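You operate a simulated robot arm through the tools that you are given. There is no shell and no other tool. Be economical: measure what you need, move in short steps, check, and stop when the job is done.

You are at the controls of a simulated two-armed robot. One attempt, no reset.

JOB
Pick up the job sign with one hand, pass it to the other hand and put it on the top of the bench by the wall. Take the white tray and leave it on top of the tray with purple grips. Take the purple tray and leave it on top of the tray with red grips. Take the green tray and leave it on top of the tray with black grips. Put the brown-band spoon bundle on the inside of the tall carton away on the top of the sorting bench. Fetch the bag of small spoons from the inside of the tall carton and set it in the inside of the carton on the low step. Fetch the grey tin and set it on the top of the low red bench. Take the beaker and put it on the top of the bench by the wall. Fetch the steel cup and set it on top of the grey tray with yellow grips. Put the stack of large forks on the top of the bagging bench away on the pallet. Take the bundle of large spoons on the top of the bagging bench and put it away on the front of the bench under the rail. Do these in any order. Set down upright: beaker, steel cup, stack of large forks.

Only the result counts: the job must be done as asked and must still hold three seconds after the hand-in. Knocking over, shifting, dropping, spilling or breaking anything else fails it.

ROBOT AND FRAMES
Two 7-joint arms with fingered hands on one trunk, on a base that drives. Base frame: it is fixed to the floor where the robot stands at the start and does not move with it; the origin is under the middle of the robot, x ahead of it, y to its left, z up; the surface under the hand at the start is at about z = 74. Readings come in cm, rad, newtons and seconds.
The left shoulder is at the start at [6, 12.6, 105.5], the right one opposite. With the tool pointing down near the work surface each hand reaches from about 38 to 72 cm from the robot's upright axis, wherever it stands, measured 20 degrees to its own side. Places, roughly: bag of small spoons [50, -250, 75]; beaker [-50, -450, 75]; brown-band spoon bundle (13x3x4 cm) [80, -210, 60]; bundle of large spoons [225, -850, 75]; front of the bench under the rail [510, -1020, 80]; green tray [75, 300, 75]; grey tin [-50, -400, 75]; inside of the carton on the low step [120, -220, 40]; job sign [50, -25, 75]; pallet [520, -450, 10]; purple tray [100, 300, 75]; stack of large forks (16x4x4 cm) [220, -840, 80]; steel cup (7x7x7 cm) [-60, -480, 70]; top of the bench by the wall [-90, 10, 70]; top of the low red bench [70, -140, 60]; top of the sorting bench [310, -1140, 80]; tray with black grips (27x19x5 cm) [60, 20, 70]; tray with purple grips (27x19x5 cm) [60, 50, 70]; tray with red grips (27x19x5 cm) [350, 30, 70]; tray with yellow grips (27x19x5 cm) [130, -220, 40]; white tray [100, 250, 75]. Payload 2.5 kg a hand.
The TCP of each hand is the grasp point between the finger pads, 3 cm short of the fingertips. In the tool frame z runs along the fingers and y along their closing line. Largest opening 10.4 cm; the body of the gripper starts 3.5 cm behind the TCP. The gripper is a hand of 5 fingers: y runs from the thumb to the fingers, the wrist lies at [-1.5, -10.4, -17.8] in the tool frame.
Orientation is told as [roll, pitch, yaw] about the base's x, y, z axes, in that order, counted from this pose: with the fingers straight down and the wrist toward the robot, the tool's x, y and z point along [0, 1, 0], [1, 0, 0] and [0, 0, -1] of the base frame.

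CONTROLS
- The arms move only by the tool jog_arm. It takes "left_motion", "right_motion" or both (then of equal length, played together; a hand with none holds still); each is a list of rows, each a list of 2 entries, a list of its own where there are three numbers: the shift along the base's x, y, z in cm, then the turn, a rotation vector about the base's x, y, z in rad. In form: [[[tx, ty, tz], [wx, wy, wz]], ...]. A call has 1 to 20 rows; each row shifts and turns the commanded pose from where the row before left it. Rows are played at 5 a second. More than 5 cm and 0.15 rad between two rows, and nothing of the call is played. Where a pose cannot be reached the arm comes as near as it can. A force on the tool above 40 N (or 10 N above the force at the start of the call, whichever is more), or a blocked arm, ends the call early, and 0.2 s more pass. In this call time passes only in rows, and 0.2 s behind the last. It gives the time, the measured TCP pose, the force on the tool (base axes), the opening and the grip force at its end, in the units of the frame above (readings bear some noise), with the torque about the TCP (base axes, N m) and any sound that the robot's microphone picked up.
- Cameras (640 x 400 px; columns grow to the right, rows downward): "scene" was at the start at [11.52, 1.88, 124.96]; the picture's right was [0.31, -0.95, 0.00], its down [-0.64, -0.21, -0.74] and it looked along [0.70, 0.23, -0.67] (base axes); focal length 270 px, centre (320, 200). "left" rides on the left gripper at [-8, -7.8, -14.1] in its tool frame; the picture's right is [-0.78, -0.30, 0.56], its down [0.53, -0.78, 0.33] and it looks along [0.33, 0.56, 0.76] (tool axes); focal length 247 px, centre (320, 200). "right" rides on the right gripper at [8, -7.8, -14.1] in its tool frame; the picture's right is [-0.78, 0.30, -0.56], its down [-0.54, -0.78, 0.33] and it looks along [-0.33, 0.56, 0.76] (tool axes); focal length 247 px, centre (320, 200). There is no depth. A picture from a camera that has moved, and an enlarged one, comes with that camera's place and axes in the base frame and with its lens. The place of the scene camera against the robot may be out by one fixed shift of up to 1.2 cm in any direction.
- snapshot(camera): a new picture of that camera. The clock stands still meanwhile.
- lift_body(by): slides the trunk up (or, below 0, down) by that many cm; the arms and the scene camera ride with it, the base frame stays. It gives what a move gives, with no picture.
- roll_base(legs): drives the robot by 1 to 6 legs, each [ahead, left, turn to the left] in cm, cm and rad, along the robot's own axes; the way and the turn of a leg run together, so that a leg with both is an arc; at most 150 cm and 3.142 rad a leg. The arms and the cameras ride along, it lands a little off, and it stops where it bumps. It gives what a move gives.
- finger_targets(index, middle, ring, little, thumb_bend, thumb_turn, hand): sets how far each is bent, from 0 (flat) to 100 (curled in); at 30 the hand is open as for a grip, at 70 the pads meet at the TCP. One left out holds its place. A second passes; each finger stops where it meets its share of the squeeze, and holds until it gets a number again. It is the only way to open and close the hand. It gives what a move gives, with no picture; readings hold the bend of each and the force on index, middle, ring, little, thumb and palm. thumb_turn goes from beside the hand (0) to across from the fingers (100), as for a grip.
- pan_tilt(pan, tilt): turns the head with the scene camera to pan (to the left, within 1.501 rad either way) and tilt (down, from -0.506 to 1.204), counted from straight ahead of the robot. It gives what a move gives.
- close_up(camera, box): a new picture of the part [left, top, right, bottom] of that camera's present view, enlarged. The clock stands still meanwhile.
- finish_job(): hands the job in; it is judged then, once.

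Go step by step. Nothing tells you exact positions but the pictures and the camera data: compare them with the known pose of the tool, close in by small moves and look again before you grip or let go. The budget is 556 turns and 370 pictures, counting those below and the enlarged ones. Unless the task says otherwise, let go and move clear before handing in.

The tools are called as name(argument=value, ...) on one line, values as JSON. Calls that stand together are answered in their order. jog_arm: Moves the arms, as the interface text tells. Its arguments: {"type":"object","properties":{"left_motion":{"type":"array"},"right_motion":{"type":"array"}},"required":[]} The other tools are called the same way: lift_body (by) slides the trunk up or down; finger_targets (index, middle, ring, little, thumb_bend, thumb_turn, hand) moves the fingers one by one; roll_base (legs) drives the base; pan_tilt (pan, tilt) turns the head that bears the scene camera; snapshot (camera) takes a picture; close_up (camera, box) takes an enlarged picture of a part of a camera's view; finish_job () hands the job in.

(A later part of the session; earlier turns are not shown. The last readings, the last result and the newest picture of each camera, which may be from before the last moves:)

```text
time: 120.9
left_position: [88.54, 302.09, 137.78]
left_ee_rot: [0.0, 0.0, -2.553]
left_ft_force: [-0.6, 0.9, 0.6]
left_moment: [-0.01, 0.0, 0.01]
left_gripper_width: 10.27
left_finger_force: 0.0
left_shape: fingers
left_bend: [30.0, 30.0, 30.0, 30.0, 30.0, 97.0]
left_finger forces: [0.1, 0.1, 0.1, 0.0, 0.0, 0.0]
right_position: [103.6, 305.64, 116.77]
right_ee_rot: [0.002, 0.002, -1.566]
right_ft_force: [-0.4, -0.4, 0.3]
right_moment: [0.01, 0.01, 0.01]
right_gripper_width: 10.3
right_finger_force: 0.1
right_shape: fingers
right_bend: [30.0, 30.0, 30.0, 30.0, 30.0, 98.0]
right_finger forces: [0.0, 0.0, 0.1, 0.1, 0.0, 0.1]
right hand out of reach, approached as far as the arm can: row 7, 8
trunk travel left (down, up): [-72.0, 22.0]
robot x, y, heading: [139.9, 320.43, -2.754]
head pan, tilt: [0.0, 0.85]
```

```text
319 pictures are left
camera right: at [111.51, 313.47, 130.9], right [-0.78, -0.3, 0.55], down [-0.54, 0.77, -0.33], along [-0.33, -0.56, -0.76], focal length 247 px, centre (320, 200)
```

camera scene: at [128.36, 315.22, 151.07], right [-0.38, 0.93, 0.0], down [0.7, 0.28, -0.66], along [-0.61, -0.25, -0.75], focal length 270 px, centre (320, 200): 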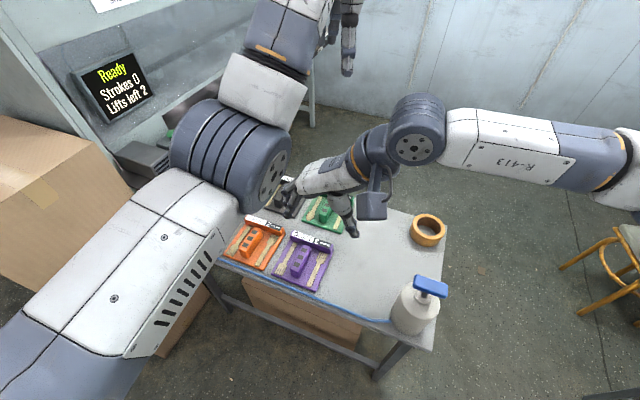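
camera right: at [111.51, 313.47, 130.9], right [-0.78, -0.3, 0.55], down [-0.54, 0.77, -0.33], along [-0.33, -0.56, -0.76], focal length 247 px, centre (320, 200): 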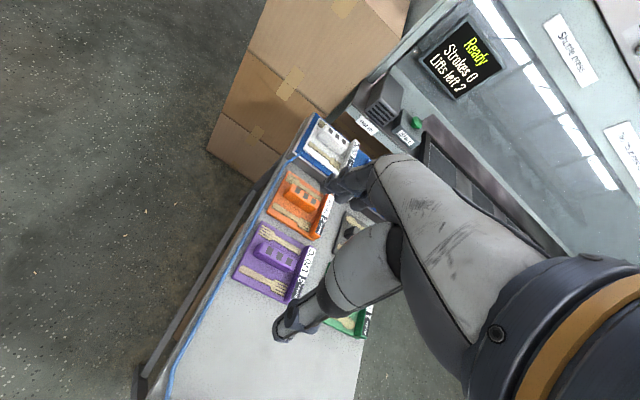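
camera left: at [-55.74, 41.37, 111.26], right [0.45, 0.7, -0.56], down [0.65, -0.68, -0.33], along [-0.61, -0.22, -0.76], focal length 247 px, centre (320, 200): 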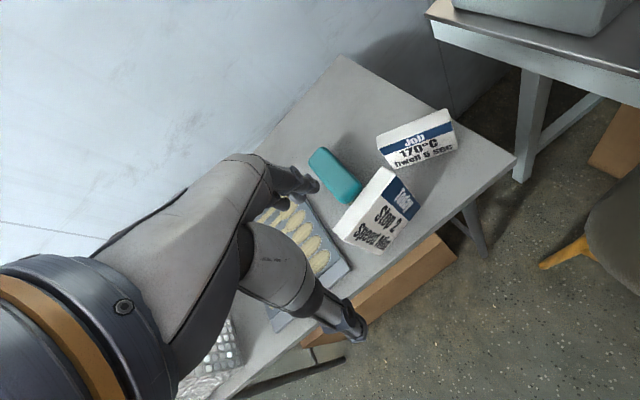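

Close: the arm reached [103.6, 305.6, 116.8]. I'll relax the yaw slightly and continue toward the tray.

jog_arm(right_motion=[[[0, 0, -3], [0, 0, -0.1]], [[0, 0, -3], [0, 0, -0.1]], [[-1, -2, -3], [0, 0, -0.1]], [[-2, -2, -3], [0, 0, -0.05]], [[-2, -2, -3], [0, 0, 0]], [[-2, -2, -2], [0, 0, 0]], [[-2, -2, 0], [0, 0, 0]]])

snapshot(camera="scene")

snapshot(camera="right")

```text
time: 122.5
left_position: [88.43, 301.99, 137.66]
left_ee_rot: [0.0, 0.0, -2.554]
left_ft_force: [1.1, 0.5, -0.2]
left_moment: [0.04, -0.01, -0.02]
left_gripper_width: 10.3
left_finger_force: 0.1
left_shape: fingers
left_bend: [30.0, 30.0, 30.0, 30.0, 30.0, 97.0]
left_finger forces: [0.0, 0.1, 0.1, 0.0, 0.1, 0.1]
right_position: [94.66, 295.7, 99.8]
right_ee_rot: [0.003, 0.003, -1.911]
right_ft_force: [-0.1, 0.2, 0.1]
right_moment: [0.0, 0.0, 0.02]
right_gripper_width: 10.31
right_finger_force: 0.1
right_shape: fingers
right_bend: [30.0, 30.0, 30.0, 30.0, 30.0, 98.0]
right_finger forces: [0.0, 0.0, 0.0, 0.0, 0.0, 0.1]
trunk travel left (down, up): [-72.0, 22.0]
robot x, y, heading: [139.59, 320.43, -2.755]
head pan, tilt: [0.0, 0.85]
```

```text
318 pictures are left
camera scene: at [128.34, 315.17, 151.07], right [-0.38, 0.93, 0.0], down [0.7, 0.28, -0.66], along [-0.61, -0.25, -0.75], focal length 270 px, centre (320, 200)
```

scene: 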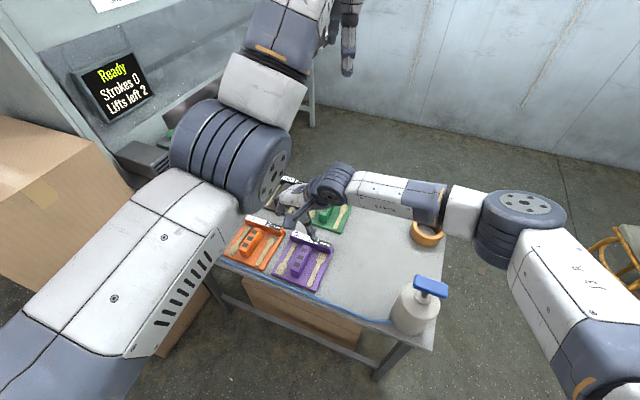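

```text
317 pictures are left
camera right: at [104.83, 300.36, 113.93], right [-0.83, -0.02, 0.55], down [-0.24, 0.91, -0.33], along [-0.5, -0.41, -0.76], focal length 247 px, centre (320, 200)
```

right: 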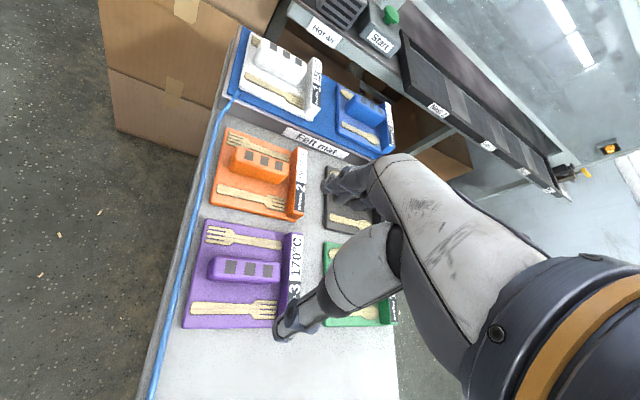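

The arm now reaches. Purple ridge spans x 89–98 at y≈295, ~3.3 wide, with forks lying 5 cm either side, so I'll half-close the hand, square the yaw and come down.

finger_targets(hand="right", index=47, middle=47, ring=47, little=47, thumb_bend=47)

jog_arm(right_motion=[[[-0.4, -0.2, -2], [0, 0, 0.1]], [[-0.4, -0.2, -2], [0, 0, 0.1]], [[-0.4, -0.2, -2], [0, 0, 0.1]], [[0, 0, -2], [0, 0, 0.04]], [[0, 0, -2], [0, 0, 0]]])

snapshot(camera="right")

close_up(camera="scene", box=[220, 170, 380, 290])

```text
time: 123.5
left_position: [88.5, 302.06, 137.73]
left_ee_rot: [0.0, -0.001, -2.553]
left_ft_force: [0.0, 0.3, -0.5]
left_moment: [-0.02, -0.02, 0.01]
left_gripper_width: 10.33
left_finger_force: 0.1
left_shape: fingers
left_bend: [30.0, 30.0, 30.0, 30.0, 30.0, 97.0]
left_finger forces: [0.0, 0.1, 0.1, 0.0, 0.0, 0.1]
right_position: [94.77, 295.73, 99.83]
right_ee_rot: [0.004, 0.002, -1.911]
right_ft_force: [-0.2, 0.1, -0.4]
right_moment: [-0.03, -0.01, 0.01]
right_gripper_width: 6.04
right_finger_force: 0.0
right_shape: fingers
right_bend: [47.0, 47.0, 47.0, 47.0, 47.0, 98.0]
right_finger forces: [0.0, 0.0, 0.0, 0.1, 0.0, 0.0]
trunk travel left (down, up): [-72.0, 22.0]
robot x, y, heading: [139.59, 320.51, -2.754]
head pan, tilt: [0.0, 0.85]
```

```text
time: 124.7
left_position: [88.52, 302.01, 137.78]
left_ee_rot: [0.001, 0.0, -2.552]
left_ft_force: [0.5, -0.6, 1.5]
left_moment: [0.04, -0.02, 0.0]
left_gripper_width: 10.32
left_finger_force: 0.1
left_shape: fingers
left_bend: [30.0, 30.0, 30.0, 30.0, 30.0, 97.0]
left_finger forces: [0.0, 0.0, 0.0, 0.1, 0.1, 0.1]
right_position: [95.31, 295.11, 98.11]
right_ee_rot: [0.016, 0.005, -1.81]
right_ft_force: [-1.1, 0.0, 0.4]
right_moment: [-0.01, 0.05, 0.0]
right_gripper_width: 6.03
right_finger_force: 0.0
right_shape: fingers
right_bend: [47.0, 47.0, 47.0, 47.0, 47.0, 98.0]
right_finger forces: [0.1, 0.0, 0.0, 0.0, 0.1, 0.1]
right hand out of reach, approached as far as the arm can: row 1, 2, 3, 4, 5
trunk travel left (down, up): [-72.0, 22.0]
robot x, y, heading: [139.49, 320.41, -2.752]
head pan, tilt: [0.0, 0.85]
```

```text
316 pictures are left
camera right: at [104.74, 300.77, 112.38], right [-0.83, -0.1, 0.54], down [-0.33, 0.88, -0.34], along [-0.44, -0.46, -0.77], focal length 247 px, centre (320, 200)
```

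right: 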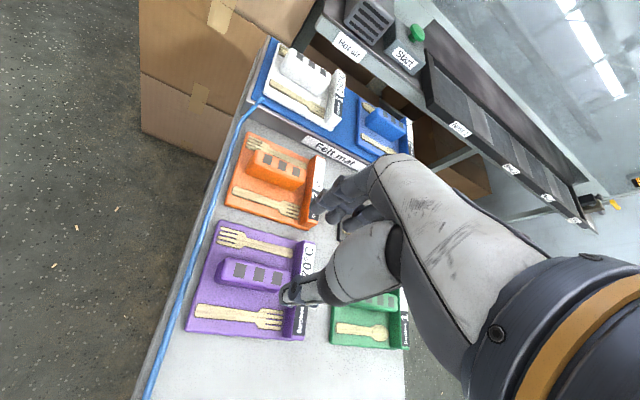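

```text
3.33 times, centred on (300, 230) of scene
camera zoom: at [128.34, 315.21, 151.07], right [-0.38, 0.93, 0.0], down [0.7, 0.28, -0.66], along [-0.61, -0.25, -0.75], focal length 900 px, centre (387, 100)
```

zoom: 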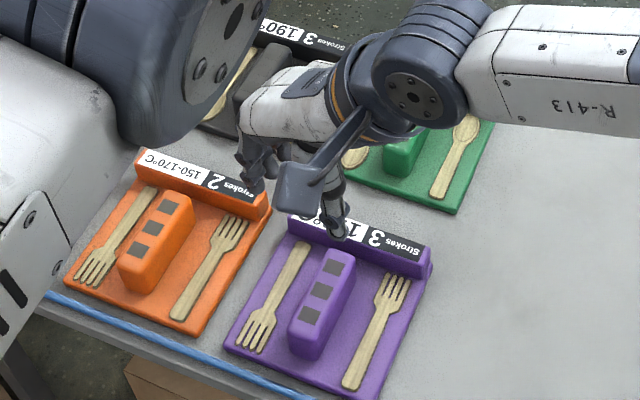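

Yaw is still the limit here. I'll raise the hand, turn the robot 0.41 further left and shift right so the needed wrist turn is only about 0.75, then lower the trunk.

jog_arm(right_motion=[[[1, 1, 4], [0, 0, -0.1]], [[1, 1, 4], [0, 0, -0.1]], [[1, 1, 4], [0, 0, 0]], [[1, 1, 4], [0, 0, 0]]])

roll_base(legs=[[-2.5, -18, 0], [0, 0, 0.41]])

snapshot(camera="scene")

```text
time: 125.7
left_position: [88.55, 302.08, 137.9]
left_ee_rot: [0.0, 0.002, -2.552]
left_ft_force: [0.5, 0.4, 0.2]
left_moment: [0.03, 0.0, 0.0]
left_gripper_width: 10.32
left_finger_force: 0.0
left_shape: fingers
left_bend: [30.0, 30.0, 30.0, 30.0, 30.0, 97.0]
left_finger forces: [0.1, 0.0, 0.0, 0.1, 0.0, 0.0]
right_position: [99.2, 299.46, 114.19]
right_ee_rot: [0.017, 0.005, -1.971]
right_ft_force: [0.5, 0.7, 0.3]
right_moment: [0.05, 0.01, -0.01]
right_gripper_width: 6.02
right_finger_force: 0.0
right_shape: fingers
right_bend: [47.0, 47.0, 47.0, 47.0, 47.0, 98.0]
right_finger forces: [0.0, 0.0, 0.0, 0.0, 0.0, 0.0]
trunk travel left (down, up): [-72.0, 22.0]
robot x, y, heading: [139.5, 320.58, -2.755]
head pan, tilt: [0.0, 0.85]
```

```text
time: 128.4
left_position: [95.23, 301.32, 137.81]
left_ee_rot: [0.0, 0.0, -2.15]
left_ft_force: [-0.4, -0.1, 0.8]
left_moment: [0.0, 0.03, -0.04]
left_gripper_width: 10.3
left_finger_force: 0.0
left_shape: fingers
left_bend: [30.0, 30.0, 30.0, 30.0, 30.0, 97.0]
left_finger forces: [0.0, 0.0, 0.1, 0.0, 0.0, 0.1]
right_position: [106.01, 302.95, 114.07]
right_ee_rot: [0.016, 0.005, -1.568]
right_ft_force: [0.2, -0.6, -0.7]
right_moment: [0.02, 0.0, 0.0]
right_gripper_width: 6.02
right_finger_force: 0.1
right_shape: fingers
right_bend: [47.0, 47.0, 47.0, 47.0, 47.0, 98.0]
right_finger forces: [0.0, 0.0, 0.0, 0.0, 0.0, 0.0]
trunk travel left (down, up): [-72.0, 22.0]
robot x, y, heading: [135.18, 338.37, -2.35]
head pan, tilt: [0.0, 0.85]
```

```text
314 pictures are left
camera scene: at [126.31, 329.24, 151.07], right [-0.71, 0.7, 0.0], down [0.53, 0.53, -0.66], along [-0.46, -0.47, -0.75], focal length 270 px, centre (320, 200)
```

scene: 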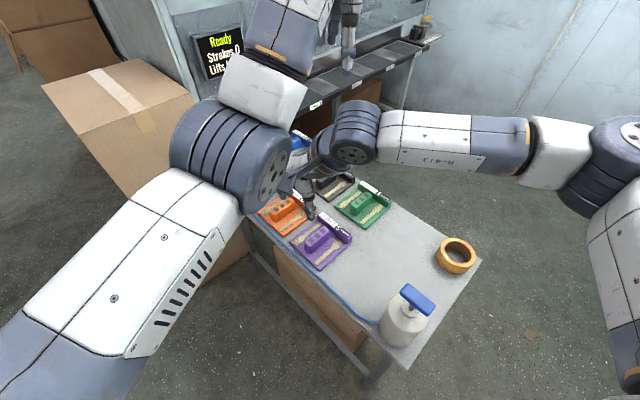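

Yaw now matches the ridge. Moving over it and lowering to z≈95.

jog_arm(right_motion=[[[-2.5, -1.6, -2], [-0.016, -0.005, 0]], [[-2.5, -1.6, -3], [0, 0, 0]], [[-2.5, -1.6, -3], [0, 0, 0]], [[-2.5, -1.6, -3], [0, 0, 0]], [[-2.5, -1.6, -3], [0, 0, 0]], [[0, 0, -3], [0, 0, 0]], [[0, 0, -2], [0, 0, 0]]])

snapshot(camera="right")

```text
time: 130.0
left_position: [95.12, 301.41, 137.75]
left_ee_rot: [-0.002, 0.0, -2.15]
left_ft_force: [-0.7, -0.6, 1.1]
left_moment: [0.0, -0.01, 0.05]
left_gripper_width: 10.28
left_finger_force: 0.0
left_shape: fingers
left_bend: [30.0, 30.0, 30.0, 30.0, 30.0, 97.0]
left_finger forces: [0.0, 0.0, 0.1, 0.1, 0.0, 0.2]
right_position: [97.36, 297.54, 99.75]
right_ee_rot: [0.02, -0.012, -1.57]
right_ft_force: [-0.1, -0.3, -0.3]
right_moment: [-0.02, 0.02, 0.01]
right_gripper_width: 6.02
right_finger_force: 0.1
right_shape: fingers
right_bend: [47.0, 47.0, 47.0, 47.0, 47.0, 98.0]
right_finger forces: [0.2, 0.0, 0.1, 0.1, 0.0, 0.1]
right hand out of reach, approached as far as the arm can: row 4, 5
trunk travel left (down, up): [-72.0, 22.0]
robot x, y, heading: [135.08, 338.35, -2.349]
head pan, tilt: [0.0, 0.85]
```

```text
313 pictures are left
camera right: at [105.16, 305.4, 113.93], right [-0.79, -0.29, 0.55], down [-0.53, 0.77, -0.35], along [-0.32, -0.57, -0.76], focal length 247 px, centre (320, 200)
```

right: 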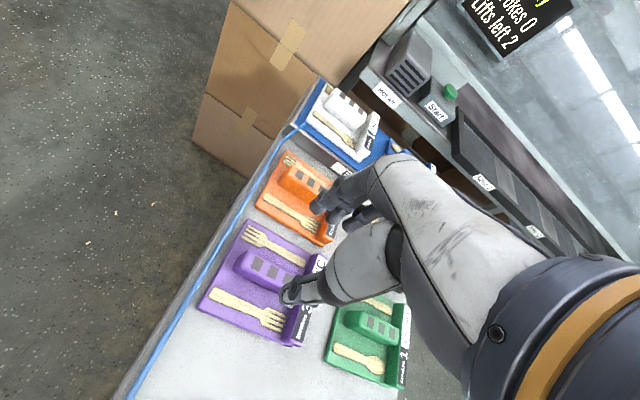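

The wrist wants the forearm behind it. I'll look straight down to see how large my base is and how close to the bench corner I may go.

pan_tilt(pan=0, tilt=1.2)

snapshot(camera="scene")

```text
time: 130.9
left_position: [95.01, 301.48, 137.71]
left_ee_rot: [0.0, -0.001, -2.149]
left_ft_force: [0.1, 0.3, 0.1]
left_moment: [0.0, 0.01, 0.0]
left_gripper_width: 10.28
left_finger_force: 0.1
left_shape: fingers
left_bend: [30.0, 30.0, 30.0, 30.0, 30.0, 97.0]
left_finger forces: [0.0, 0.1, 0.0, 0.0, 0.0, 0.1]
right_position: [97.47, 297.57, 99.69]
right_ee_rot: [0.021, -0.013, -1.57]
right_ft_force: [-0.4, 0.3, -0.7]
right_moment: [0.02, -0.03, -0.01]
right_gripper_width: 6.01
right_finger_force: 0.0
right_shape: fingers
right_bend: [47.0, 47.0, 47.0, 47.0, 47.0, 98.0]
right_finger forces: [0.0, 0.0, 0.0, 0.1, 0.1, 0.1]
trunk travel left (down, up): [-72.0, 22.0]
robot x, y, heading: [135.03, 338.35, -2.346]
head pan, tilt: [0.0, 1.201]
```

```text
312 pictures are left
camera scene: at [127.86, 330.84, 148.7], right [-0.71, 0.7, 0.0], down [0.65, 0.66, -0.36], along [-0.26, -0.26, -0.93], focal length 270 px, centre (320, 200)
```

scene: 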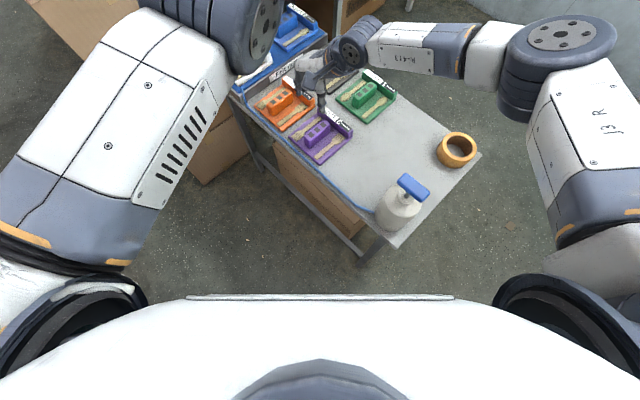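

My base reaches less than ~17 cm ahead of its axis, so I can stand closer. I'll raise the trunk 20, turn back 0.4 and move in to about (128, 322).

lift_body(by=20)

roll_base(legs=[[0, 0, -0.4], [12.8, 12.4, 0]])

jog_arm(right_motion=[[[0, 0, 0], [0, 0, 0.13]], [[0, 0, -2], [0, 0, 0.13]], [[0, 0, -2], [0, 0, 0.13]], [[0, 0, -3], [-0.02, 0.013, 0]], [[0, 0, -3], [0, 0, 0]], [[0, 0, -3], [0, 0, 0]]])

snapshot(camera="scene")

```text
time: 133.0
left_position: [95.07, 301.53, 157.76]
left_ee_rot: [0.001, 0.0, -2.149]
left_ft_force: [0.4, 0.6, 0.4]
left_moment: [0.01, 0.03, 0.02]
left_gripper_width: 10.29
left_finger_force: 0.1
left_shape: fingers
left_bend: [30.0, 30.0, 30.0, 30.0, 30.0, 97.0]
left_finger forces: [0.1, 0.0, 0.0, 0.0, 0.0, 0.0]
right_position: [97.43, 297.4, 119.72]
right_ee_rot: [0.022, -0.011, -1.567]
right_ft_force: [-0.4, 0.9, -0.4]
right_moment: [-0.01, 0.02, 0.02]
right_gripper_width: 6.04
right_finger_force: 0.0
right_shape: fingers
right_bend: [47.0, 47.0, 47.0, 47.0, 47.0, 98.0]
right_finger forces: [0.1, 0.0, 0.1, 0.1, 0.0, 0.1]
trunk travel left (down, up): [-92.0, 2.0]
robot x, y, heading: [134.91, 338.13, -2.35]
head pan, tilt: [0.0, 1.201]
```

```text
time: 135.8
left_position: [76.68, 303.46, 157.78]
left_ee_rot: [0.001, -0.001, -2.55]
left_ft_force: [0.2, 0.1, 0.1]
left_moment: [0.01, 0.05, -0.02]
left_gripper_width: 10.29
left_finger_force: 0.2
left_shape: fingers
left_bend: [30.0, 30.0, 30.0, 30.0, 30.0, 97.0]
left_finger forces: [0.0, 0.0, 0.1, 0.0, 0.0, 0.1]
right_position: [77.31, 298.96, 119.68]
right_ee_rot: [0.021, -0.013, -1.97]
right_ft_force: [1.7, -0.3, -0.4]
right_moment: [0.01, -0.02, -0.01]
right_gripper_width: 6.03
right_finger_force: 0.1
right_shape: fingers
right_bend: [47.0, 47.0, 47.0, 47.0, 47.0, 98.0]
right_finger forces: [0.0, 0.0, 0.1, 0.1, 0.0, 0.0]
trunk travel left (down, up): [-92.0, 2.0]
robot x, y, heading: [127.9, 321.68, -2.75]
head pan, tilt: [0.0, 1.201]
```

```text
time: 137.2
left_position: [76.72, 303.39, 157.8]
left_ee_rot: [-0.001, 0.002, -2.549]
left_ft_force: [0.0, 0.2, 0.5]
left_moment: [0.0, 0.03, 0.02]
left_gripper_width: 10.28
left_finger_force: 0.0
left_shape: fingers
left_bend: [30.0, 30.0, 30.0, 30.0, 30.0, 97.0]
left_finger forces: [0.0, 0.0, 0.0, 0.1, 0.1, 0.1]
right_position: [77.32, 298.97, 116.72]
right_ee_rot: [0.015, -0.038, -1.971]
right_ft_force: [0.4, 0.5, -0.1]
right_moment: [-0.02, -0.03, -0.01]
right_gripper_width: 6.02
right_finger_force: 0.1
right_shape: fingers
right_bend: [47.0, 47.0, 47.0, 47.0, 47.0, 98.0]
right_finger forces: [0.1, 0.1, 0.1, 0.1, 0.0, 0.0]
right hand out of reach, approached as far as the arm can: row 1, 2, 3, 4, 5, 6
trunk travel left (down, up): [-92.0, 2.0]
robot x, y, heading: [127.89, 321.8, -2.749]
head pan, tilt: [0.0, 1.201]
```

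```text
311 pictures are left
camera scene: at [118.53, 317.55, 168.7], right [-0.38, 0.92, 0.0], down [0.86, 0.36, -0.36], along [-0.33, -0.14, -0.93], focal length 270 px, centre (320, 200)
```

scene: 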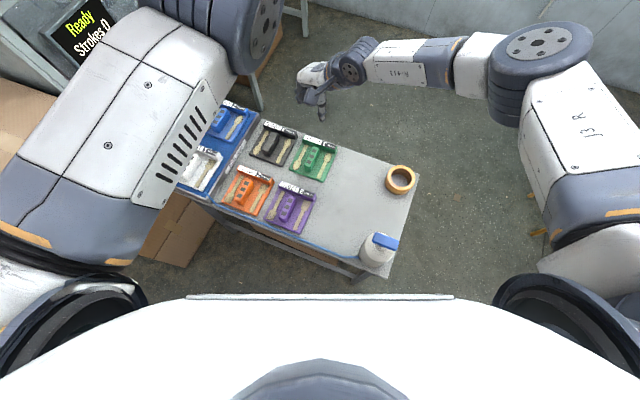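

The hand rode past the tray; I'll pull it back in first, then turn and lower.

jog_arm(right_motion=[[[4, -1, 0], [0, 0, 0]], [[4, -1, 0], [0, 0, 0.0]], [[4, -1, 0], [0, 0, 0.1]], [[4, -1, 0], [0, 0, 0.1]], [[0, 0, -3], [0, 0, 0.1]], [[0, 0, -3], [0, 0, 0.1]], [[0, 0, -3], [0, 0, 0]], [[0, 0, -3], [0, 0, 0]], [[0, 0, -3], [0, 0, 0]]])

snapshot(camera="scene")

```text
time: 139.2
left_position: [76.58, 303.38, 157.82]
left_ee_rot: [0.0, 0.001, -2.55]
left_ft_force: [-0.1, 1.0, 0.1]
left_moment: [0.02, 0.01, 0.0]
left_gripper_width: 10.3
left_finger_force: 0.0
left_shape: fingers
left_bend: [30.0, 30.0, 30.0, 30.0, 30.0, 97.0]
left_finger forces: [0.0, 0.1, 0.0, 0.0, 0.0, 0.1]
right_position: [93.31, 294.88, 101.51]
right_ee_rot: [0.014, -0.036, -1.567]
right_ft_force: [-0.2, -0.7, -0.1]
right_moment: [0.02, -0.03, 0.0]
right_gripper_width: 6.04
right_finger_force: 0.0
right_shape: fingers
right_bend: [47.0, 47.0, 47.0, 47.0, 47.0, 98.0]
right_finger forces: [0.0, 0.0, 0.0, 0.1, 0.1, 0.1]
right hand out of reach, approached as far as the arm can: row 8
trunk travel left (down, up): [-92.0, 2.0]
robot x, y, heading: [127.69, 322.12, -2.748]
head pan, tilt: [0.0, 1.201]
```

```text
310 pictures are left
camera scene: at [118.55, 317.53, 168.71], right [-0.38, 0.92, 0.0], down [0.86, 0.36, -0.36], along [-0.34, -0.14, -0.93], focal length 270 px, centre (320, 200)
```

scene: 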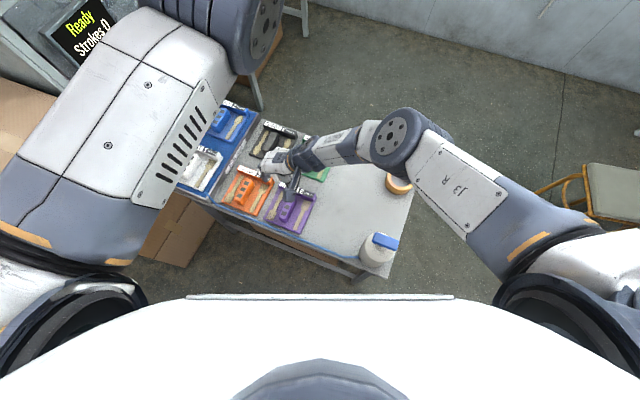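

Now the hand is right over the ridge with the correct yaw. I'll lower it with the trunk: 12 cm first, then check.

lift_body(by=-12)

snapshot(camera="right")

close_up(camera="scene", box=[200, 100, 440, 250])

```text
time: 140.7
left_position: [76.64, 303.46, 145.75]
left_ee_rot: [0.0, -0.001, -2.549]
left_ft_force: [0.1, -0.7, 0.6]
left_moment: [0.03, 0.02, -0.02]
left_gripper_width: 10.29
left_finger_force: 0.0
left_shape: fingers
left_bend: [30.0, 30.0, 30.0, 30.0, 30.0, 97.0]
left_finger forces: [0.1, 0.0, 0.0, 0.0, 0.0, 0.1]
right_position: [93.38, 294.99, 89.54]
right_ee_rot: [0.015, -0.035, -1.568]
right_ft_force: [-0.5, 0.0, 0.4]
right_moment: [0.04, 0.0, -0.01]
right_gripper_width: 6.02
right_finger_force: 0.0
right_shape: fingers
right_bend: [47.0, 47.0, 47.0, 47.0, 47.0, 98.0]
right_finger forces: [0.0, 0.1, 0.1, 0.0, 0.1, 0.0]
trunk travel left (down, up): [-80.0, 14.0]
robot x, y, heading: [127.8, 321.94, -2.748]
head pan, tilt: [0.0, 1.201]
```

```text
309 pictures are left
camera right: at [101.15, 303.23, 103.56], right [-0.78, -0.28, 0.55], down [-0.53, 0.76, -0.37], along [-0.32, -0.58, -0.75], focal length 247 px, centre (320, 200)
```

right: 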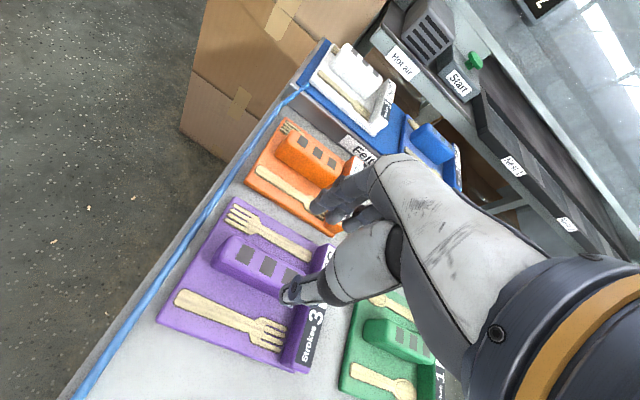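

```text
2.67 times, centred on (320, 175) of scene
camera zoom: at [118.53, 317.54, 156.7], right [-0.38, 0.92, 0.0], down [0.86, 0.36, -0.36], along [-0.33, -0.14, -0.93], focal length 720 px, centre (320, 267)
```

zoom: 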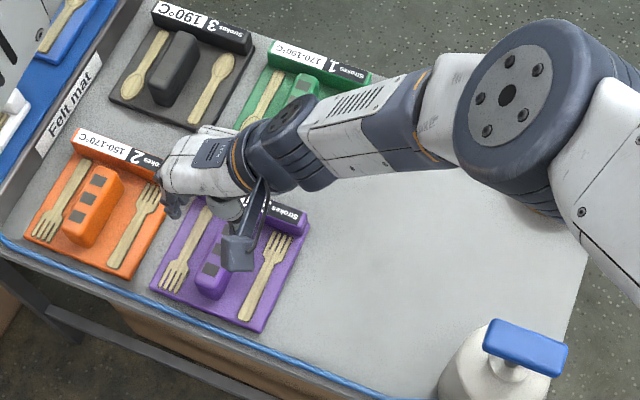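

The ridge centre is at y≈295.4, x≈93.8. Adjusting +0.4 in y and lowering 9 more.

jog_arm(right_motion=[[[0.3, 0.4, 0], [0, 0, 0]]])

lift_body(by=-9)

snapshot(camera="right")

close_up(camera="scene", box=[200, 100, 440, 250])

```text
time: 141.1
left_position: [76.57, 303.46, 145.8]
left_ee_rot: [0.0, -0.001, -2.55]
left_ft_force: [-0.2, 0.1, 0.7]
left_moment: [0.01, 0.0, 0.02]
left_gripper_width: 10.29
left_finger_force: 0.1
left_shape: fingers
left_bend: [30.0, 30.0, 30.0, 30.0, 30.0, 97.0]
left_finger forces: [0.0, 0.0, 0.0, 0.0, 0.0, 0.1]
right_position: [93.51, 295.32, 89.67]
right_ee_rot: [0.016, -0.036, -1.57]
right_ft_force: [-0.3, 0.4, -0.6]
right_moment: [0.0, -0.02, 0.01]
right_gripper_width: 6.01
right_finger_force: 0.0
right_shape: fingers
right_bend: [47.0, 47.0, 47.0, 47.0, 47.0, 98.0]
right_finger forces: [0.0, 0.1, 0.0, 0.1, 0.1, 0.0]
trunk travel left (down, up): [-80.0, 14.0]
robot x, y, heading: [127.78, 321.96, -2.751]
head pan, tilt: [0.0, 1.201]
```

```text
time: 142.3
left_position: [76.7, 303.53, 136.84]
left_ee_rot: [0.002, -0.001, -2.55]
left_ft_force: [0.2, 0.4, -0.3]
left_moment: [0.01, -0.02, 0.01]
left_gripper_width: 10.3
left_finger_force: 0.1
left_shape: fingers
left_bend: [30.0, 30.0, 30.0, 30.0, 30.0, 97.0]
left_finger forces: [0.0, 0.0, 0.0, 0.1, 0.1, 0.0]
right_position: [93.53, 295.42, 80.59]
right_ee_rot: [0.017, -0.036, -1.569]
right_ft_force: [0.3, -0.7, 0.3]
right_moment: [0.0, 0.02, -0.02]
right_gripper_width: 6.03
right_finger_force: 0.1
right_shape: fingers
right_bend: [47.0, 47.0, 47.0, 47.0, 47.0, 98.0]
right_finger forces: [0.1, 0.1, 0.0, 0.1, 0.0, 0.0]
trunk travel left (down, up): [-71.0, 23.0]
robot x, y, heading: [127.65, 321.77, -2.753]
head pan, tilt: [0.0, 1.201]
```

```text
307 pictures are left
camera right: at [101.45, 303.62, 94.6], right [-0.78, -0.28, 0.55], down [-0.53, 0.76, -0.37], along [-0.32, -0.58, -0.75], focal length 247 px, centre (320, 200)
```

right: 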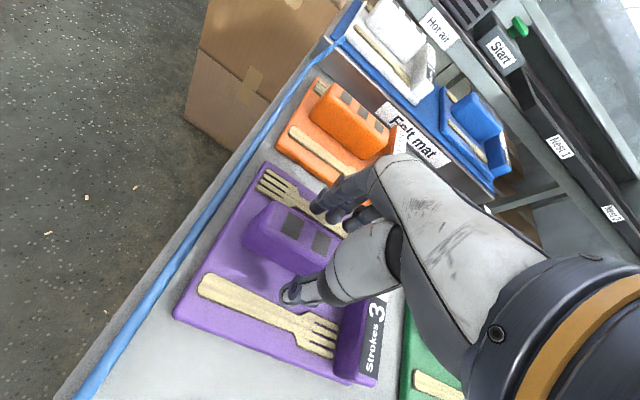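

```text
2.67 times, centred on (320, 175) of scene
camera zoom: at [118.53, 317.54, 147.7], right [-0.38, 0.92, 0.0], down [0.86, 0.36, -0.36], along [-0.33, -0.14, -0.93], focal length 720 px, centre (320, 267)
```

zoom: 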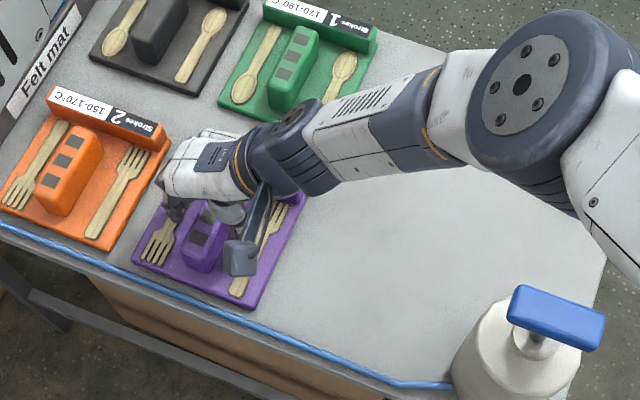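

Thumb and fingers straddle the ridge. Down 1.3 more, then close.

lift_body(by=-1.3)

finger_targets(hand="right", index=75, middle=75, ring=75, little=75, thumb_bend=75)

snapshot(camera="right")

```text
time: 142.9
left_position: [76.67, 303.39, 135.49]
left_ee_rot: [-0.001, 0.0, -2.551]
left_ft_force: [0.7, 0.5, 0.3]
left_moment: [-0.03, 0.03, 0.01]
left_gripper_width: 10.3
left_finger_force: 0.0
left_shape: fingers
left_bend: [30.0, 30.0, 30.0, 30.0, 30.0, 97.0]
left_finger forces: [0.1, 0.0, 0.0, 0.0, 0.0, 0.0]
right_position: [93.65, 295.32, 79.32]
right_ee_rot: [0.016, -0.034, -1.57]
right_ft_force: [0.5, 1.0, -1.1]
right_moment: [-0.01, 0.03, 0.01]
right_gripper_width: 6.06
right_finger_force: 0.0
right_shape: fingers
right_bend: [47.0, 47.0, 47.0, 47.0, 47.0, 98.0]
right_finger forces: [0.0, 0.0, 0.0, 0.1, 0.0, 0.1]
trunk travel left (down, up): [-69.7, 24.3]
robot x, y, heading: [127.83, 322.05, -2.749]
head pan, tilt: [0.0, 1.201]
```

```text
time: 143.9
left_position: [76.64, 303.35, 135.48]
left_ee_rot: [0.0, 0.002, -2.551]
left_ft_force: [-0.6, -0.1, -0.2]
left_moment: [-0.01, 0.02, -0.01]
left_gripper_width: 10.28
left_finger_force: 0.1
left_shape: fingers
left_bend: [30.0, 30.0, 30.0, 30.0, 30.0, 97.0]
left_finger forces: [0.1, 0.1, 0.0, 0.0, 0.0, 0.1]
right_position: [93.58, 295.33, 79.22]
right_ee_rot: [0.016, -0.035, -1.571]
right_ft_force: [-0.5, 0.5, 0.1]
right_moment: [0.19, -0.08, 0.04]
right_gripper_width: 2.52
right_finger_force: 18.3
right_shape: fingers
right_bend: [63.0, 72.0, 74.0, 75.0, 60.0, 93.0]
right_finger forces: [9.1, 5.8, 3.7, 0.1, 18.3, 0.1]
trunk travel left (down, up): [-69.7, 24.3]
robot x, y, heading: [127.49, 321.78, -2.75]
head pan, tilt: [0.0, 1.201]
```

```text
305 pictures are left
camera right: at [101.43, 303.62, 93.29], right [-0.78, -0.28, 0.55], down [-0.53, 0.76, -0.37], along [-0.32, -0.58, -0.75], focal length 247 px, centre (320, 200)
```

right: 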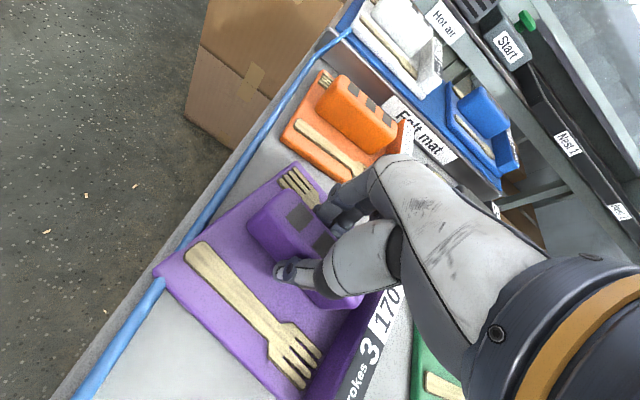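

Grip is firm at 18 N; the tray turned slightly into the hand. Lifting by the trunk.

lift_body(by=4)

snapshot(camera="right")

close_up(camera="scene", box=[200, 100, 440, 250])

```text
time: 144.7
left_position: [76.59, 303.42, 139.48]
left_ee_rot: [0.001, 0.001, -2.551]
left_ft_force: [0.1, 0.2, -0.4]
left_moment: [0.0, -0.01, -0.02]
left_gripper_width: 10.28
left_finger_force: 0.0
left_shape: fingers
left_bend: [30.0, 30.0, 30.0, 30.0, 30.0, 97.0]
left_finger forces: [0.0, 0.0, 0.0, 0.0, 0.0, 0.1]
right_position: [93.57, 295.35, 83.38]
right_ee_rot: [0.016, -0.034, -1.569]
right_ft_force: [0.3, -0.7, -3.0]
right_moment: [-0.04, -0.05, -0.02]
right_gripper_width: 2.49
right_finger_force: 18.7
right_shape: fingers
right_bend: [63.0, 72.0, 74.0, 75.0, 60.0, 93.0]
right_finger forces: [9.6, 5.8, 3.3, 0.0, 18.8, 0.0]
trunk travel left (down, up): [-73.7, 20.3]
robot x, y, heading: [127.5, 321.89, -2.752]
head pan, tilt: [0.0, 1.201]
```

```text
304 pictures are left
camera right: at [101.43, 303.62, 97.28], right [-0.78, -0.28, 0.55], down [-0.53, 0.76, -0.37], along [-0.32, -0.58, -0.75], focal length 247 px, centre (320, 200)
```

right: 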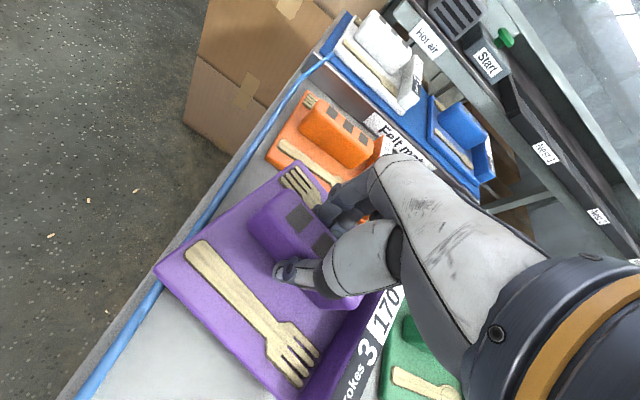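

```text
2.67 times, centred on (320, 175) of scene
camera zoom: at [118.49, 317.51, 150.4], right [-0.38, 0.92, 0.0], down [0.86, 0.36, -0.36], along [-0.33, -0.14, -0.93], focal length 720 px, centre (320, 267)
```

zoom: 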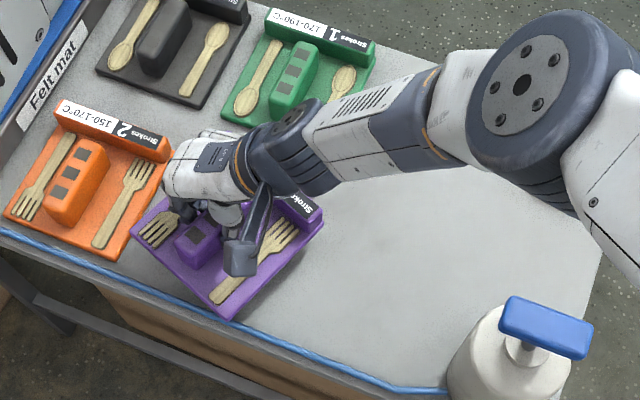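

The purple tray is up and level. I'll raise it, back off, turn south and drive down the aisle toward the red-grip tray at [350, 30].

lift_body(by=18)

roll_base(legs=[[-40, 0, 0], [0, 0, 1.18], [0, 33, 0], [150, 0, 0]])

pan_tilt(pan=0.5, tilt=0.4)

snapshot(camera="scene")

snapshot(camera="right")

```text
time: 146.7
left_position: [76.6, 303.24, 157.51]
left_ee_rot: [-0.001, -0.001, -2.55]
left_ft_force: [-0.4, 0.1, 0.0]
left_moment: [0.01, -0.03, 0.01]
left_gripper_width: 10.3
left_finger_force: 0.1
left_shape: fingers
left_bend: [30.0, 30.0, 30.0, 30.0, 30.0, 97.0]
left_finger forces: [0.0, 0.0, 0.0, 0.0, 0.0, 0.0]
right_position: [93.62, 295.37, 101.29]
right_ee_rot: [0.016, -0.036, -1.569]
right_ft_force: [1.4, 0.7, -3.0]
right_moment: [-0.1, -0.07, -0.03]
right_gripper_width: 2.47
right_finger_force: 18.2
right_shape: fingers
right_bend: [63.0, 72.0, 74.0, 75.0, 60.0, 93.0]
right_finger forces: [9.5, 5.8, 3.3, 0.0, 18.7, 0.0]
trunk travel left (down, up): [-91.7, 2.3]
robot x, y, heading: [127.81, 321.9, -2.755]
head pan, tilt: [0.0, 1.201]
```

```text
time: 161.1
left_position: [199.48, 132.33, 157.47]
left_ee_rot: [0.0, 0.0, -1.36]
left_ft_force: [-0.5, 1.1, -0.4]
left_moment: [-0.02, 0.03, -0.01]
left_gripper_width: 10.28
left_finger_force: 0.1
left_shape: fingers
left_bend: [30.0, 30.0, 30.0, 30.0, 30.0, 97.0]
left_finger forces: [0.0, 0.1, 0.0, 0.0, 0.0, 0.0]
right_position: [213.2, 145.15, 101.33]
right_ee_rot: [0.016, -0.034, -0.38]
right_ft_force: [-0.4, 0.3, -2.7]
right_moment: [0.06, -0.07, 0.01]
right_gripper_width: 2.47
right_finger_force: 18.1
right_shape: fingers
right_bend: [63.0, 73.0, 74.0, 75.0, 60.0, 93.0]
right_finger forces: [9.3, 6.4, 2.9, 0.0, 18.6, 0.0]
trunk travel left (down, up): [-91.7, 2.3]
robot x, y, heading: [201.45, 186.63, -1.558]
head pan, tilt: [0.0, 1.201]
```

```text
time: 162.3
left_position: [199.4, 132.34, 157.46]
left_ee_rot: [-0.001, 0.001, -1.359]
left_ft_force: [0.3, -1.1, 0.1]
left_moment: [0.0, -0.01, 0.01]
left_gripper_width: 10.27
left_finger_force: 0.0
left_shape: fingers
left_bend: [30.0, 30.0, 30.0, 30.0, 30.0, 97.0]
left_finger forces: [0.0, 0.0, 0.1, 0.1, 0.0, 0.0]
right_position: [213.28, 145.17, 101.37]
right_ee_rot: [0.017, -0.035, -0.378]
right_ft_force: [-0.2, 0.0, -3.3]
right_moment: [0.05, -0.07, -0.01]
right_gripper_width: 2.5
right_finger_force: 18.8
right_shape: fingers
right_bend: [63.0, 73.0, 74.0, 75.0, 60.0, 93.0]
right_finger forces: [9.3, 6.4, 2.9, 0.0, 18.7, 0.1]
trunk travel left (down, up): [-91.7, 2.3]
robot x, y, heading: [201.45, 186.55, -1.56]
head pan, tilt: [0.499, 0.4]
```

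```text
302 pictures are left
camera scene: at [205.44, 173.91, 174.67], right [-0.87, -0.49, 0.0], down [-0.19, 0.34, -0.92], along [0.45, -0.8, -0.39], focal length 270 px, centre (320, 200)
```

scene: 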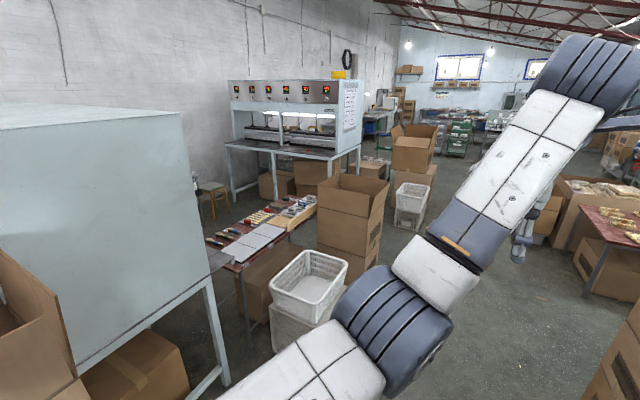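

```text
301 pictures are left
camera right: at [208.49, 155.43, 115.29], right [-0.03, -0.83, 0.55], down [-0.91, -0.21, -0.37], along [0.42, -0.51, -0.75], focal length 247 px, centre (320, 200)
```

right: 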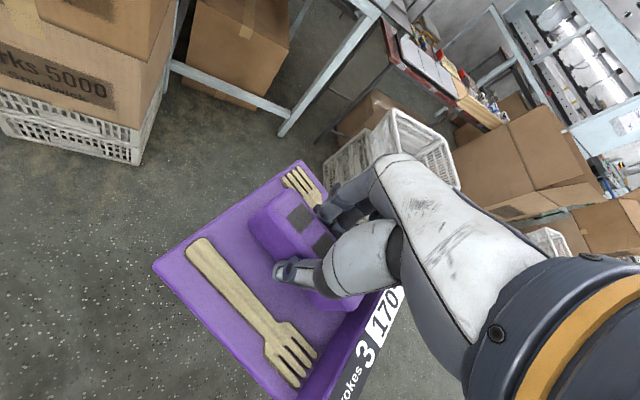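

I see the table with the red-grip tray between the machine, the white crates and a carton. Zooming in on it.

close_up(camera="scene", box=[180, 160, 400, 300])

```text
2.86 times, centred on (290, 230) of scene
camera zoom: at [205.44, 173.91, 174.67], right [-0.87, -0.49, 0.0], down [-0.19, 0.34, -0.92], along [0.45, -0.8, -0.39], focal length 772 px, centre (406, 114)
```

zoom: 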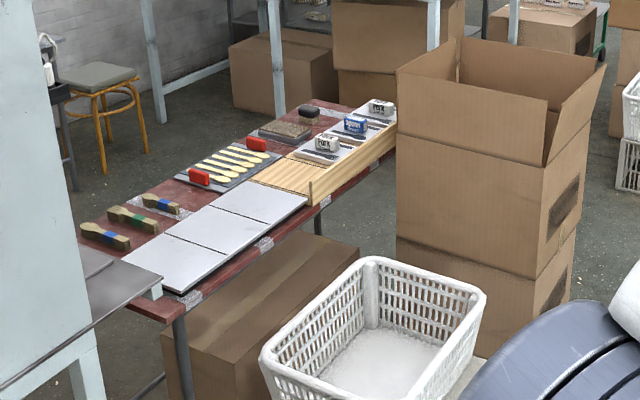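

The red-grip tray sits at about [349, 24] on the far (east) half of that table; crates and a carton block its front, so I'll go around the south. Driving down to y≈-95, then looking east.

roll_base(legs=[[140, 0, 0], [140, 0, 0], [0, 0, 1.56]])

pan_tilt(pan=0, tilt=0.45)

snapshot(camera="scene")

```text
time: 179.6
left_position: [259.7, -97.22, 157.44]
left_ee_rot: [0.0, 0.0, 0.184]
left_ft_force: [-0.4, 0.5, 0.0]
left_moment: [0.01, 0.03, 0.01]
left_gripper_width: 10.29
left_finger_force: 0.1
left_shape: fingers
left_bend: [30.0, 30.0, 30.0, 30.0, 30.0, 97.0]
left_finger forces: [0.0, 0.0, 0.0, 0.0, 0.0, 0.1]
right_position: [247.16, -83.06, 101.48]
right_ee_rot: [0.016, -0.035, 1.165]
right_ft_force: [0.5, -0.5, -3.1]
right_moment: [0.05, 0.02, 0.02]
right_gripper_width: 2.49
right_finger_force: 17.3
right_shape: fingers
right_bend: [63.0, 73.0, 74.0, 75.0, 60.0, 93.0]
right_finger forces: [8.8, 6.4, 2.6, 0.1, 17.8, 0.0]
trunk travel left (down, up): [-91.7, 2.3]
robot x, y, heading: [205.39, -94.06, -0.013]
head pan, tilt: [0.499, 0.4]
```

```text
time: 180.5
left_position: [259.81, -96.98, 157.43]
left_ee_rot: [-0.001, -0.002, 0.185]
left_ft_force: [0.3, -0.4, -0.1]
left_moment: [-0.01, -0.01, -0.01]
left_gripper_width: 10.29
left_finger_force: 0.1
left_shape: fingers
left_bend: [30.0, 30.0, 30.0, 30.0, 30.0, 97.0]
left_finger forces: [0.1, 0.0, 0.0, 0.0, 0.1, 0.0]
right_position: [247.44, -83.07, 101.37]
right_ee_rot: [0.016, -0.035, 1.166]
right_ft_force: [0.0, -0.4, -3.8]
right_moment: [0.07, 0.02, 0.02]
right_gripper_width: 2.48
right_finger_force: 17.0
right_shape: fingers
right_bend: [63.0, 73.0, 74.0, 75.0, 60.0, 93.0]
right_finger forces: [8.8, 6.3, 2.6, 0.1, 17.8, 0.1]
trunk travel left (down, up): [-91.7, 2.3]
robot x, y, heading: [205.35, -93.73, -0.013]
head pan, tilt: [0.0, 0.45]
```

```text
299 pictures are left
camera scene: at [218.26, -94.78, 174.21], right [-0.01, -1.0, 0.0], down [-0.44, 0.01, -0.9], along [0.9, -0.01, -0.44], focal length 270 px, centre (320, 200)
```

scene: 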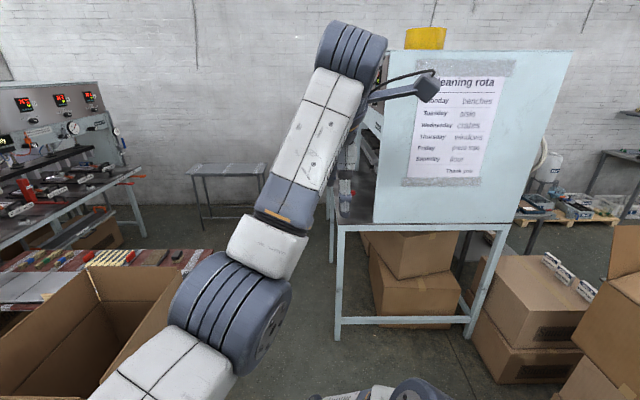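

The way east along y≈-72, between the open carton and the press side, is clear, with open space behind the table. Driving to (415, -72), then north.

roll_base(legs=[[0, 22, 0], [105, 0, 0], [102, 0, 0], [0, 0, 1.58]])

snapshot(camera="scene")

pan_tilt(pan=0.9, tilt=0.6)

snapshot(camera="scene")

```text
time: 195.9
left_position: [417.53, -20.86, 157.48]
left_ee_rot: [0.0, 0.0, 1.743]
left_ft_force: [0.5, -0.1, 0.0]
left_moment: [-0.02, -0.02, -0.01]
left_gripper_width: 10.27
left_finger_force: 0.1
left_shape: fingers
left_bend: [30.0, 30.0, 30.0, 30.0, 30.0, 97.0]
left_finger forces: [0.0, 0.1, 0.0, 0.0, 0.0, 0.1]
right_position: [403.33, -33.08, 101.22]
right_ee_rot: [0.017, -0.035, 2.725]
right_ft_force: [0.5, 0.4, -2.2]
right_moment: [-0.02, 0.05, 0.0]
right_gripper_width: 2.42
right_finger_force: 16.0
right_shape: fingers
right_bend: [63.0, 73.0, 74.0, 75.0, 60.0, 93.0]
right_finger forces: [8.4, 6.0, 2.3, 0.0, 16.8, 0.0]
trunk travel left (down, up): [-91.7, 2.3]
robot x, y, heading: [413.39, -75.38, 1.539]
head pan, tilt: [0.0, 0.45]
```

```text
298 pictures are left
camera scene: at [413.59, -62.67, 174.21], right [1.0, -0.03, 0.0], down [-0.01, -0.44, -0.9], along [0.02, 0.9, -0.44], focal length 270 px, centre (320, 200)
```

scene: 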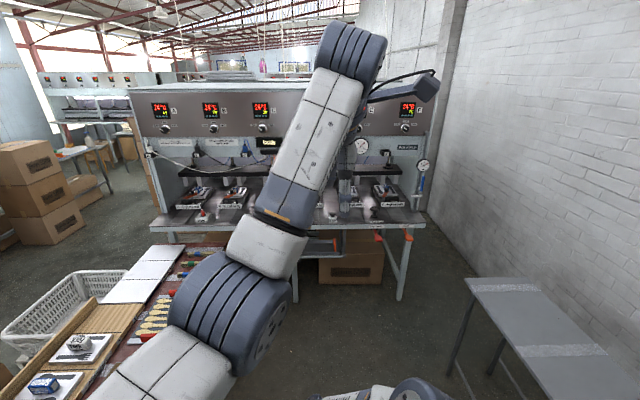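

```text
time: 197.1
left_position: [417.44, -20.94, 157.4]
left_ee_rot: [-0.001, 0.0, 1.743]
left_ft_force: [0.1, 0.9, 0.8]
left_moment: [0.0, -0.02, 0.0]
left_gripper_width: 10.3
left_finger_force: 0.0
left_shape: fingers
left_bend: [30.0, 30.0, 30.0, 30.0, 30.0, 97.0]
left_finger forces: [0.0, 0.0, 0.0, 0.0, 0.1, 0.0]
right_position: [403.28, -33.08, 101.29]
right_ee_rot: [0.016, -0.035, 2.724]
right_ft_force: [0.0, -0.2, -3.5]
right_moment: [-0.03, 0.09, 0.02]
right_gripper_width: 2.43
right_finger_force: 16.8
right_shape: fingers
right_bend: [63.0, 73.0, 74.0, 75.0, 60.0, 93.0]
right_finger forces: [8.5, 6.0, 2.1, 0.0, 17.0, 0.0]
trunk travel left (down, up): [-91.7, 2.3]
robot x, y, heading: [414.05, -75.34, 1.542]
head pan, tilt: [0.901, 0.6]
```

```text
297 pictures are left
camera scene: at [406.57, -66.17, 172.86], right [0.64, 0.77, 0.0], down [0.43, -0.36, -0.83], along [-0.63, 0.53, -0.56], focal length 270 px, centre (320, 200)
```

scene: 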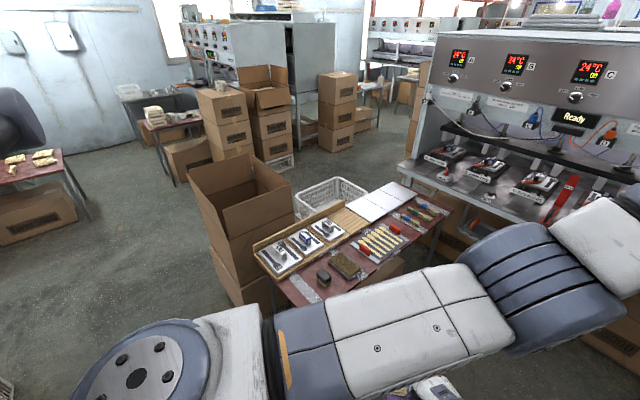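

The red-grip tray is at about [346, 27], its long axis along y, table back edge x≈365. Driving north to y≈28 and turning to face it.

roll_base(legs=[[104, 0, 0], [0, 0, 1.6], [10, 0, 0]])

pan_tilt(pan=0, tilt=1.0)

snapshot(camera="scene")

```text
time: 207.2
left_position: [352.55, 32.6, 157.5]
left_ee_rot: [0.0, 0.0, -2.945]
left_ft_force: [0.6, 0.3, -0.1]
left_moment: [-0.02, -0.01, 0.0]
left_gripper_width: 10.31
left_finger_force: 0.0
left_shape: fingers
left_bend: [30.0, 30.0, 30.0, 30.0, 30.0, 97.0]
left_finger forces: [0.1, 0.1, 0.0, 0.1, 0.0, 0.0]
right_position: [365.11, 18.63, 101.35]
right_ee_rot: [0.016, -0.036, -1.965]
right_ft_force: [-0.4, 0.3, -3.3]
right_moment: [-0.08, -0.01, 0.03]
right_gripper_width: 2.42
right_finger_force: 16.8
right_shape: fingers
right_bend: [71.0, 73.0, 74.0, 75.0, 60.0, 93.0]
right_finger forces: [8.2, 5.8, 2.1, 0.1, 16.3, 0.1]
trunk travel left (down, up): [-91.7, 2.3]
robot x, y, heading: [406.79, 29.92, 3.136]
head pan, tilt: [0.901, 0.6]
```

```text
time: 208.4
left_position: [352.49, 32.6, 157.36]
left_ee_rot: [0.0, -0.001, -2.945]
left_ft_force: [0.3, 0.1, -0.3]
left_moment: [0.0, -0.01, 0.0]
left_gripper_width: 10.27
left_finger_force: 0.0
left_shape: fingers
left_bend: [30.0, 30.0, 30.0, 30.0, 30.0, 97.0]
left_finger forces: [0.0, 0.0, 0.1, 0.1, 0.1, 0.0]
right_position: [365.09, 18.62, 101.41]
right_ee_rot: [0.018, -0.036, -1.963]
right_ft_force: [-0.4, 0.8, -4.3]
right_moment: [-0.06, -0.03, -0.01]
right_gripper_width: 2.41
right_finger_force: 16.0
right_shape: fingers
right_bend: [71.0, 73.0, 74.0, 75.0, 60.0, 93.0]
right_finger forces: [8.2, 5.7, 2.1, 0.0, 16.3, 0.0]
trunk travel left (down, up): [-91.7, 2.3]
robot x, y, heading: [406.85, 30.1, 3.137]
head pan, tilt: [0.0, 1.0]
```

```text
296 pictures are left
camera scene: at [395.39, 29.23, 169.65], right [0.0, 1.0, 0.0], down [0.84, 0.0, -0.54], along [-0.54, 0.0, -0.84], focal length 270 px, centre (320, 200)
```

scene: 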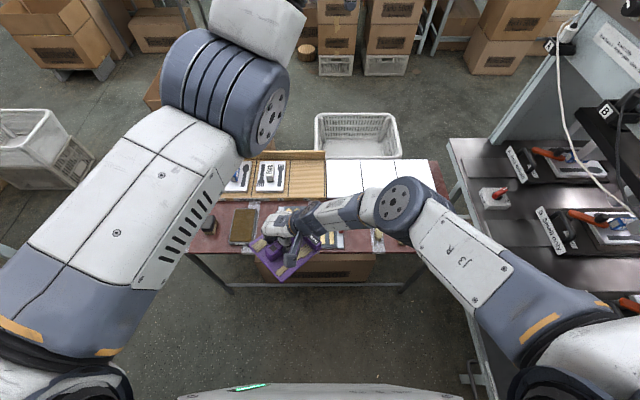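

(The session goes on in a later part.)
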